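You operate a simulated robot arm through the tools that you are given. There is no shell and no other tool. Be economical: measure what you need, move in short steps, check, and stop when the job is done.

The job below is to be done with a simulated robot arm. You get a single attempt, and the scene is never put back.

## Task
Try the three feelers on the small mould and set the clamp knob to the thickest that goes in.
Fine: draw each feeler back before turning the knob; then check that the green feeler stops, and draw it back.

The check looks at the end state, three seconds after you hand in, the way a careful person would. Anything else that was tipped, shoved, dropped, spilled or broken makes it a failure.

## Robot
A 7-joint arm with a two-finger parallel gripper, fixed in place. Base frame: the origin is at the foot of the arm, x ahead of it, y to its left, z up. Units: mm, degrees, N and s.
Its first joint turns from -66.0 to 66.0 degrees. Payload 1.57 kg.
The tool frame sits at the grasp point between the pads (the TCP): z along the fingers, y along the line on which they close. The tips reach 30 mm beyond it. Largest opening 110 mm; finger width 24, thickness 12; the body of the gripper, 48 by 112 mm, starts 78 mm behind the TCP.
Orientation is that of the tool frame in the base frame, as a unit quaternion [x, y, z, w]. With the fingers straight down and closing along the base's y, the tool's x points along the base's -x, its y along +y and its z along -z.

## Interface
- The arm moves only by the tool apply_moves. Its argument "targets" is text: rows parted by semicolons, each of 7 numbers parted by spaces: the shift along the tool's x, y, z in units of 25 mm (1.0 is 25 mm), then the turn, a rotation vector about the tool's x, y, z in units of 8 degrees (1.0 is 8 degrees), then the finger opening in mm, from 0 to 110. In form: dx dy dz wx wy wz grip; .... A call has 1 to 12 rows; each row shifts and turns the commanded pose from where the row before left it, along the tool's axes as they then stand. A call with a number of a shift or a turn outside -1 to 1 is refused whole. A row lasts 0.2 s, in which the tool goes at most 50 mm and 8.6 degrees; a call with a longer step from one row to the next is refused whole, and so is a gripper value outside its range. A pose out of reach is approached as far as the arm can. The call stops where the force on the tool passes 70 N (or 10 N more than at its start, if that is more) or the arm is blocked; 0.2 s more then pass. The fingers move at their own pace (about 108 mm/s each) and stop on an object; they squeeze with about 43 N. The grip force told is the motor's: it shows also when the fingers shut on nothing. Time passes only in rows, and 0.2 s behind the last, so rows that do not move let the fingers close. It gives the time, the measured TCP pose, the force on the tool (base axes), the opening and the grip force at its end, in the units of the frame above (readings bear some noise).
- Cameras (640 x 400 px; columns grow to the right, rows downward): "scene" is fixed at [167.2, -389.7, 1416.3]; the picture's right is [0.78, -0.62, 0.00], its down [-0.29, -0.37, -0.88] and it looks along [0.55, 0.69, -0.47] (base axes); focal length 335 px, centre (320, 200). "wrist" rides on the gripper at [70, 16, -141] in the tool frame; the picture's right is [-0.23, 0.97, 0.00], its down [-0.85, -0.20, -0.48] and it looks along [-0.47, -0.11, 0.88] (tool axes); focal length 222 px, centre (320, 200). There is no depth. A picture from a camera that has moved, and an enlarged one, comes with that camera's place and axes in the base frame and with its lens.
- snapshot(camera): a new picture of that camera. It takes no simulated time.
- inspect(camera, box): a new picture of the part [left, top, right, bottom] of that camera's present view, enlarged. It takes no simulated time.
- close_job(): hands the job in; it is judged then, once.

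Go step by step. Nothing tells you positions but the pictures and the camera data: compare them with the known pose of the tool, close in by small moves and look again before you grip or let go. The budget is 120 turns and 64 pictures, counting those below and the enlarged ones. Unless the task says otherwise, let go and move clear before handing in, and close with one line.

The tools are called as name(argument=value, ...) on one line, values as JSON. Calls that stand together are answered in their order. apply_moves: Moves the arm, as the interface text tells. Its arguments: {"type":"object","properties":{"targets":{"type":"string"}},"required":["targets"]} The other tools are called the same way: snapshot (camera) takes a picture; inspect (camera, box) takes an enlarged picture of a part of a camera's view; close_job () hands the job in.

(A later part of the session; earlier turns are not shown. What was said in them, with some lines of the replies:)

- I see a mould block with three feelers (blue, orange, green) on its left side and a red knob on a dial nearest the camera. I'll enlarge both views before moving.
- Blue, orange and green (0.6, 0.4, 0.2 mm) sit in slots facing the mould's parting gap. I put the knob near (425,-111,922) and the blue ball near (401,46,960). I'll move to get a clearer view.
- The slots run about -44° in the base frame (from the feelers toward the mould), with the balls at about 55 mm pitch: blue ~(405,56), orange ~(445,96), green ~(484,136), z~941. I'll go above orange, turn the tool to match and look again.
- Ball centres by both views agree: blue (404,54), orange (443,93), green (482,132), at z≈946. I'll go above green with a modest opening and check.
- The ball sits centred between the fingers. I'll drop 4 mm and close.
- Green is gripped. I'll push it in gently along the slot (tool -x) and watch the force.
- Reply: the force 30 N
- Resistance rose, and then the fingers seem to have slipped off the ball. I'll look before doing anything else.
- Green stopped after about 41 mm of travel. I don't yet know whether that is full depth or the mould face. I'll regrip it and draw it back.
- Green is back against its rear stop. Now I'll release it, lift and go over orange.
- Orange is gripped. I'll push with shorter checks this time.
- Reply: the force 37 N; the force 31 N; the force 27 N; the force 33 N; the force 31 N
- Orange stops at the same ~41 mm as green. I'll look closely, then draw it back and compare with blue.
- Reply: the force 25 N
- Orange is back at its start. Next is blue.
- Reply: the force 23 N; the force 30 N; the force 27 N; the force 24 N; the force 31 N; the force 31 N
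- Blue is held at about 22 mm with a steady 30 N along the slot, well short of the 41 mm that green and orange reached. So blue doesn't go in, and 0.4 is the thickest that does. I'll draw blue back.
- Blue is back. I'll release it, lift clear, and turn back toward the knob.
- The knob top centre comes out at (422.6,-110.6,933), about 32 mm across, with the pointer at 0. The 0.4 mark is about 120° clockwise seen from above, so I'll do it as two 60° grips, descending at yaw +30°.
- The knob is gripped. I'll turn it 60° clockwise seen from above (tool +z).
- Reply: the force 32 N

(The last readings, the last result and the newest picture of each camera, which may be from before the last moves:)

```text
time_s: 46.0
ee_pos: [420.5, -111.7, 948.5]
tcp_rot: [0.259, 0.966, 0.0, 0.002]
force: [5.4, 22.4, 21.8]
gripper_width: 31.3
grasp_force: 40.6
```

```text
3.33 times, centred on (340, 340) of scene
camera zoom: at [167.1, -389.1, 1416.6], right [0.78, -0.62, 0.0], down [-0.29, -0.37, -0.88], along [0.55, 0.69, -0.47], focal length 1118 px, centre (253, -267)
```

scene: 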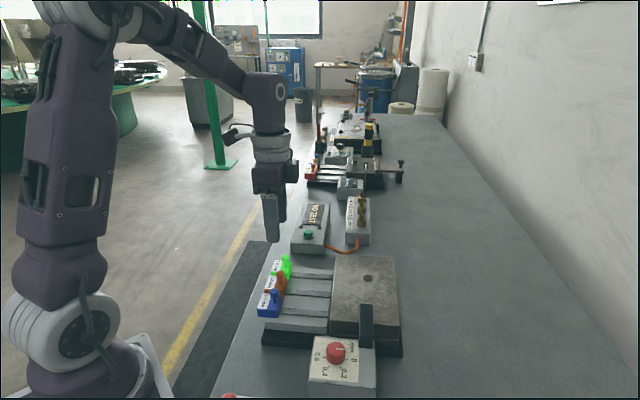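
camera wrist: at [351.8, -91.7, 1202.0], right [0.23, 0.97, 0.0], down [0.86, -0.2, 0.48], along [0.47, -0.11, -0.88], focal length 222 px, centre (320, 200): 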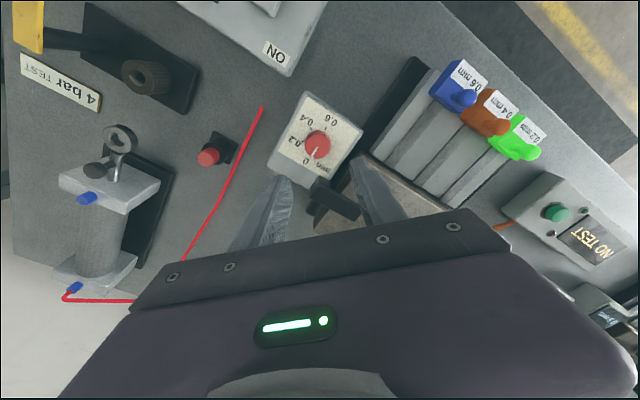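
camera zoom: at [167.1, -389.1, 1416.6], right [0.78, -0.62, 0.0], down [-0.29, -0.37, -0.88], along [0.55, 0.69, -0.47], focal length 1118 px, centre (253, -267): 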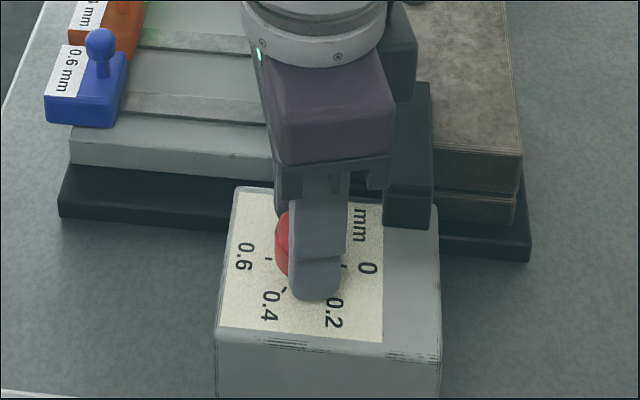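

The knob followed the gripper to 0.2. There's enough clearance, so I'll carry on for the other 60°.

apply_moves(targets="0 0.02 -0.02 0 0 0.75 20;0 0 0 0 0 0.75 20;0 0 0 0 0 0.75 20;0 0 0 0 0 0.75 20;0 0 0 0 0 0.75 20;0 0 0 0 0 0.75 20;0 0 0 0 0 0.75 20;0 0 0 0 0 0.75 20;0 0 0 0 0 0.75 20;0 0 0 0 0 0.75 20;0 0 0 0 0 0 20")

inspect(camera="wrist", box=[220, 80, 420, 220])

```text
time_s: 48.4
ee_pos: [422.8, -112.0, 948.7]
tcp_rot: [0.707, 0.707, 0.001, -0.001]
force: [10.8, 17.6, -2.7]
gripper_width: 31.2
grasp_force: 40.3
```

```text
2.86 times, centred on (320, 150) of wrist
camera zoom: at [437.7, -41.1, 1089.4], right [0.97, -0.23, 0.0], down [-0.2, -0.85, 0.48], along [-0.11, -0.47, -0.88], focal length 635 px, centre (320, 343)
```

zoom: 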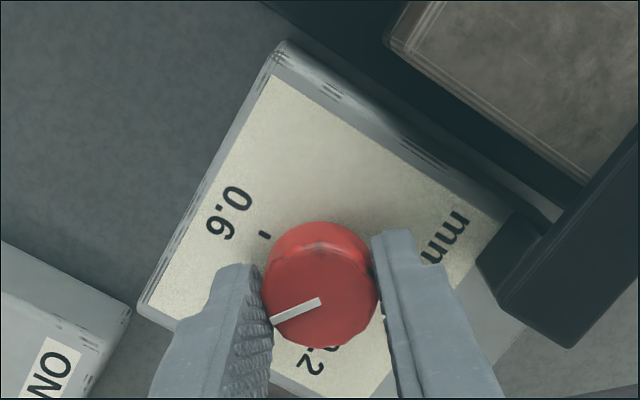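

apply_moves(targets="0 0 0 0 0 0 40;0 0 0 0 0 0 40;0 0 -0.5 0 0 0 40;0 0 -0.8 0 0 0 40;0 0 -1 0 0 0 40;0 0 -1 0 0 0 40;0 0 -1 0 0 0 40;0 0 0 0 0 0 40")

inspect(camera="wrist", box=[220, 80, 420, 220])

inspect(camera="scene", box=[300, 310, 390, 400])

```text
time_s: 50.2
ee_pos: [422.3, -112.2, 1055.6]
tcp_rot: [0.707, 0.707, 0.0, 0.0]
force: [0.0, 0.2, -0.2]
gripper_width: 40.0
grasp_force: 0.1
```

```text
2.86 times, centred on (320, 150) of wrist
camera zoom: at [438.3, -40.9, 1197.1], right [0.97, -0.23, 0.0], down [-0.2, -0.86, 0.48], along [-0.11, -0.47, -0.88], focal length 635 px, centre (320, 343)
```

zoom: 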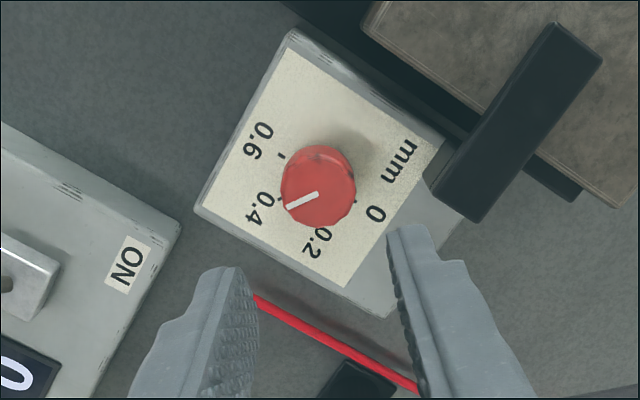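

```text
4.44 times, centred on (345, 355) of scene
camera zoom: at [167.2, -389.7, 1416.3], right [0.78, -0.62, 0.0], down [-0.29, -0.37, -0.88], along [0.55, 0.69, -0.47], focal length 1490 px, centre (209, -489)
```

zoom: 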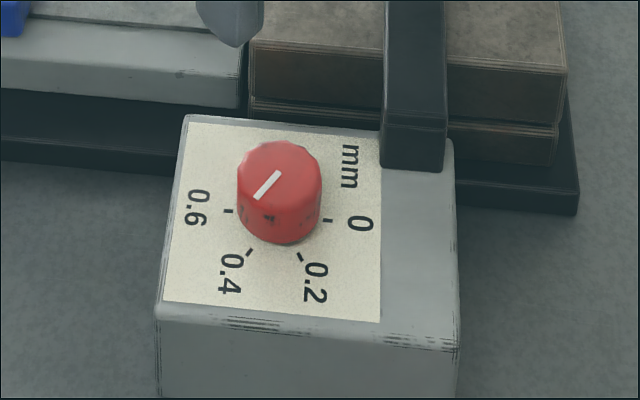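

inspect(camera="wrist", box=[290, 115, 360, 165])

inspect(camera="scene", box=[315, 330, 375, 380])

```text
8.00 times, centred on (325, 140) of wrist
camera zoom: at [438.3, -40.9, 1197.1], right [0.97, -0.23, 0.0], down [-0.2, -0.86, 0.48], along [-0.11, -0.47, -0.88], focal length 1777 px, centre (280, 680)
```

zoom: 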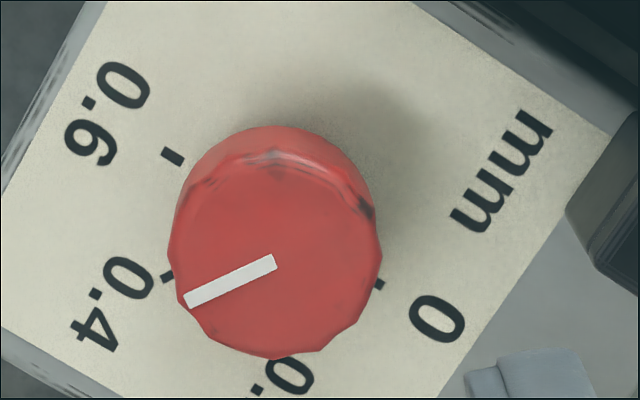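

```text
8.00 times, centred on (345, 355) of scene
camera zoom: at [167.2, -389.7, 1416.3], right [0.78, -0.62, 0.0], down [-0.29, -0.37, -0.88], along [0.55, 0.69, -0.47], focal length 2683 px, centre (120, -1040)
```

zoom: 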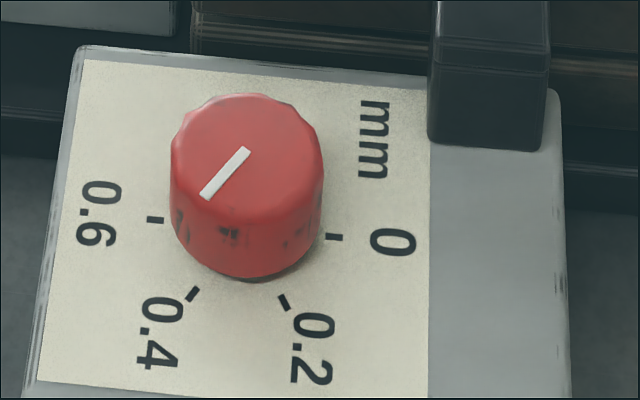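

The pointer reads about 5° past the 0.4 mark. I'll regrip and turn it back slightly.

apply_moves(targets="0.04 0.02 1 0 0 0 40;0 0 1 0 0 0 40;0 0 1 0 0 0 40;0 0 0.8 0 0 0 40;0 0 0.48 0 0 0 40;0 0 0 0 0 0 20;0 0 0 0 0 0 20;0 0 0 0 0 0 20")

apply_moves(targets="0 0 0 0 0 -0.3 20;0 0 0 0 0 -0.3 20;0 0 0 0 0 0 20")

apply_moves(targets="0 0 0 0 0 0 40;0 0 0 0 0 0 40;0 0 -0.5 0 0 0 40;0 0 -0.8 0 0 0 40;0 0 -1 0 0 0 40;0 0 -1 0 0 0 40;0 0 -1 0 0 0 40;0 0 0 0 0 0 40")

inspect(camera="scene", box=[315, 330, 375, 380])

```text
time_s: 52.0
ee_pos: [421.8, -109.5, 949.0]
tcp_rot: [0.707, 0.708, 0.0, 0.001]
force: [2.5, -2.3, 12.6]
gripper_width: 31.2
grasp_force: 40.7
```

```text
time_s: 52.8
ee_pos: [421.5, -110.0, 949.1]
tcp_rot: [0.676, 0.737, 0.0, 0.001]
force: [6.9, 5.0, 16.5]
gripper_width: 31.4
grasp_force: 40.1
```

```text
time_s: 54.6
ee_pos: [421.1, -109.4, 1057.4]
tcp_rot: [0.676, 0.737, 0.0, 0.0]
force: [0.1, -0.8, 0.3]
gripper_width: 40.3
grasp_force: 0.1
```

```text
8.00 times, centred on (345, 355) of scene
camera zoom: at [167.2, -389.7, 1416.3], right [0.78, -0.62, 0.0], down [-0.29, -0.37, -0.88], along [0.55, 0.69, -0.47], focal length 2683 px, centre (120, -1040)
```

zoom: 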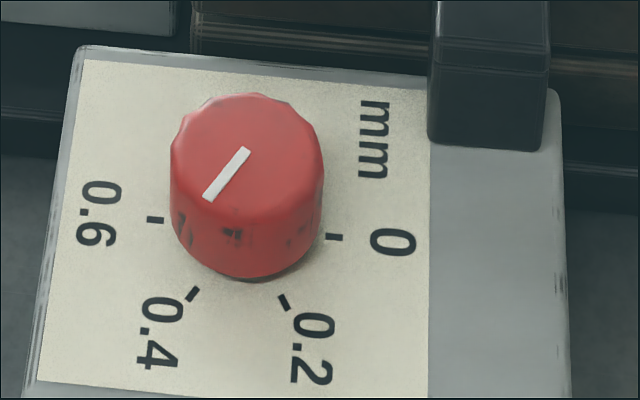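

The pointer is on 0.4 within about 2°. Now I'll go back to green to check that it stops.

apply_moves(targets="0 0 0 0 0 -1 40;0 0 0 0 0 -1 40;0 0 0 0 0 -1 40;0 0 0 0 0 -1 40;0 0 0 0 0 -1 40;0 0 0 0 0 -0.05 40")

apply_moves(targets="0.57 0.955 0 0 0 0 40;0.57 0.955 0 0 0 0 40;0.57 0.955 0 0 0 0 40;0.57 0.955 0 0 0 0 40;0.57 0.955 0 0 0 0 40;0.57 0.955 0 0 0 0 40;0.57 0.955 0 0 0 0 40;0.57 0.955 0 0 0 0 40;0.57 0.955 0 0 0 0 40;0 0 0.9 0 0 0 40;0 0 0.9 0 0 0 40;0 0 0 0 0 0 40")

apply_moves(targets="0 0 0.9 0 0 0 40;0 0 0 0 0 0 40")

inspect(camera="wrist", box=[200, 60, 440, 220])

```text
time_s: 56.0
ee_pos: [422.0, -109.7, 1056.5]
tcp_rot: [0.379, 0.925, 0.0, 0.0]
force: [-0.5, -0.2, 0.2]
gripper_width: 40.0
grasp_force: 0.0
```

```text
time_s: 58.6
ee_pos: [484.1, 131.8, 1010.8]
tcp_rot: [0.381, 0.925, 0.0, 0.0]
force: [-0.1, 0.1, -0.3]
gripper_width: 40.0
grasp_force: 0.1
```

```text
time_s: 59.2
ee_pos: [484.0, 131.4, 989.3]
tcp_rot: [0.38, 0.925, 0.0, 0.0]
force: [-0.1, -0.7, 0.2]
gripper_width: 39.8
grasp_force: 0.0
```

```text
2.50 times, centred on (320, 140) of wrist
camera zoom: at [444.2, 192.8, 1130.1], right [0.85, 0.53, 0.0], down [0.47, -0.74, 0.48], along [0.25, -0.41, -0.88], focal length 555 px, centre (320, 350)
```

zoom: 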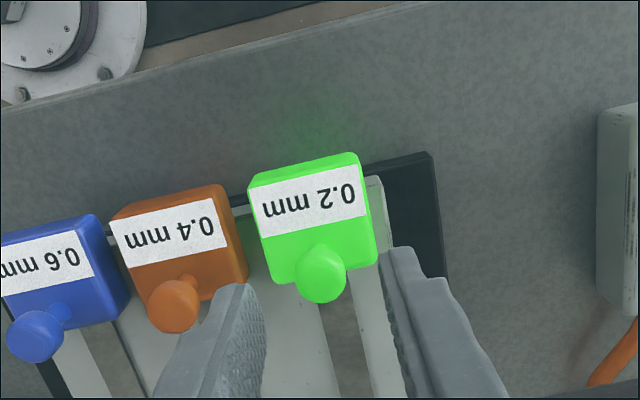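

apply_moves(targets="0.08 0 0.6 0 0 0 40;0 0 0.58 0 0 0 40;0 0 0 0 0 0 10;0 0 0 0 0 0 10;0 0 0 0 0 0 10")

apply_moves(targets="-0.2 0 0 0 0 0 10;-0.2 0 0 0 0 0 10;0 0 0 0 0 0 10")

apply_moves(targets="-0.15 0 0 0 0 0 10;-0.1 0 0 0 0 0 10;0 0 0 0 0 0 10")

```text
time_s: 60.4
ee_pos: [480.9, 134.1, 959.2]
tcp_rot: [0.38, 0.925, 0.0, -0.001]
force: [0.2, 0.4, 0.7]
gripper_width: 17.5
grasp_force: 32.7
```

```text
time_s: 61.2
ee_pos: [490.1, 126.1, 960.1]
tcp_rot: [0.379, 0.925, 0.001, 0.001]
force: [0.2, 2.4, -3.6]
gripper_width: 17.5
grasp_force: 32.4
```

```text
time_s: 62.0
ee_pos: [492.4, 121.5, 959.7]
tcp_rot: [0.381, 0.925, 0.001, 0.0]
force: [2.0, 3.2, 3.5]
gripper_width: 17.3
grasp_force: 32.6
```

Sixteen millimetres in and there's no resistance yet. I'll go on in small steps past the 22 mm point where blue stopped.

apply_moves(targets="-0.1 0 0 0 0 0 10;-0.1 0 0 0 0 0 10;0 0 0 0 0 0 10")

apply_moves(targets="-0.06 0 0 0 0 0 10;-0.06 0 0 0 0 0 10;0 0 0 0 0 0 10")

```text
time_s: 62.8
ee_pos: [496.6, 119.7, 960.3]
tcp_rot: [0.38, 0.925, 0.001, -0.001]
force: [-8.9, 10.1, 13.5]
gripper_width: 17.7
grasp_force: 32.9
```

```text
time_s: 63.6
ee_pos: [496.3, 117.7, 959.0]
tcp_rot: [0.381, 0.925, 0.0, -0.001]
force: [-20.5, 21.3, -0.2]
gripper_width: 17.9
grasp_force: 32.9
```

Green now stops at about 22 mm with 30 N along the slot; before the clamp was set it ran to 41 mm. The check passes, so I'll draw it back.

apply_moves(targets="0.2 0 0 0 0 0 10;0.2 0 0 0 0 0 10;0.2 0 0 0 0 0 10;0.2 0 0 0 0 0 10;0.15 0 0 0 0 0 10;0 0 0 0 0 0 10")

apply_moves(targets="0 0 0 0 0 0 36;0 0 0 0 0 0 36;0 0 -0.9 0 0 0 40;0 0 -1 0 0 0 40;0 0 -1 0 0 0 40;0 0 -1 0 0 0 40;0 0 0 0 0 0 40")

snapshot(camera="scene")

inspect(camera="scene", box=[240, 240, 420, 400])

inspect(camera="wrist", box=[200, 60, 440, 220])

```text
time_s: 65.0
ee_pos: [483.0, 132.4, 959.9]
tcp_rot: [0.38, 0.925, 0.0, 0.0]
force: [13.3, -5.4, -25.4]
gripper_width: 17.5
grasp_force: 32.4
```

```text
time_s: 66.6
ee_pos: [482.4, 131.8, 1055.4]
tcp_rot: [0.381, 0.925, 0.0, -0.001]
force: [-0.4, -0.1, 0.9]
gripper_width: 39.9
grasp_force: 0.0
```

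```text
15 pictures are left
```

scene: 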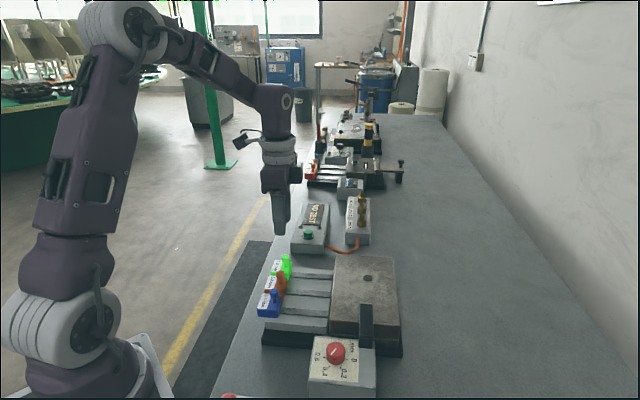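

```text
2.50 times, centred on (330, 320) of scene
camera zoom: at [167.2, -389.7, 1416.3], right [0.78, -0.62, 0.0], down [-0.29, -0.37, -0.88], along [0.55, 0.69, -0.47], focal length 838 px, centre (295, -100)
```

zoom: 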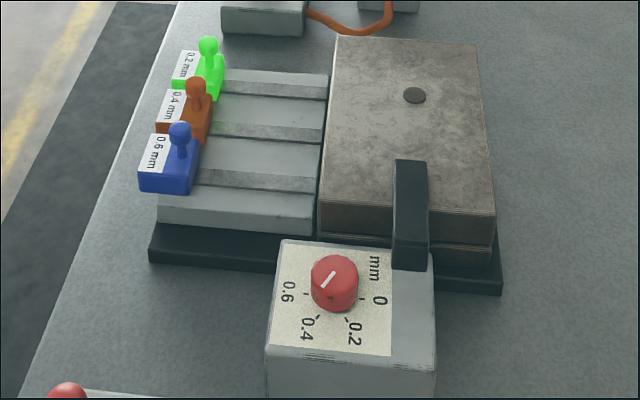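

```text
2.50 times, centred on (320, 140) of wrist
camera zoom: at [443.3, 194.3, 1197.0], right [0.85, 0.53, 0.0], down [0.47, -0.74, 0.48], along [0.26, -0.41, -0.88], focal length 555 px, centre (320, 350)
```

zoom: 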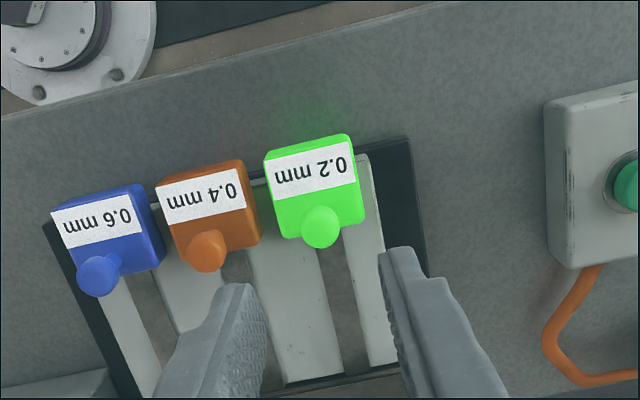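

All three feelers are fully back, the mould gap is closed, the knob points at 0.4, and the arm is clear, so I'm handing in.

close_job()

```text
The job is handed in.
```

The clamp knob is set to 0.4 mm, the thickest feeler that goes in. The 0.2 and 0.4 both slid in to about 41 mm, and the 0.6 stopped at about 22 mm. With the knob set, the green feeler stops at about 22 mm, and all three feelers are drawn back; on its first push, the gripper slipped off the green feeler's ball at its stop, and I saw no damage.
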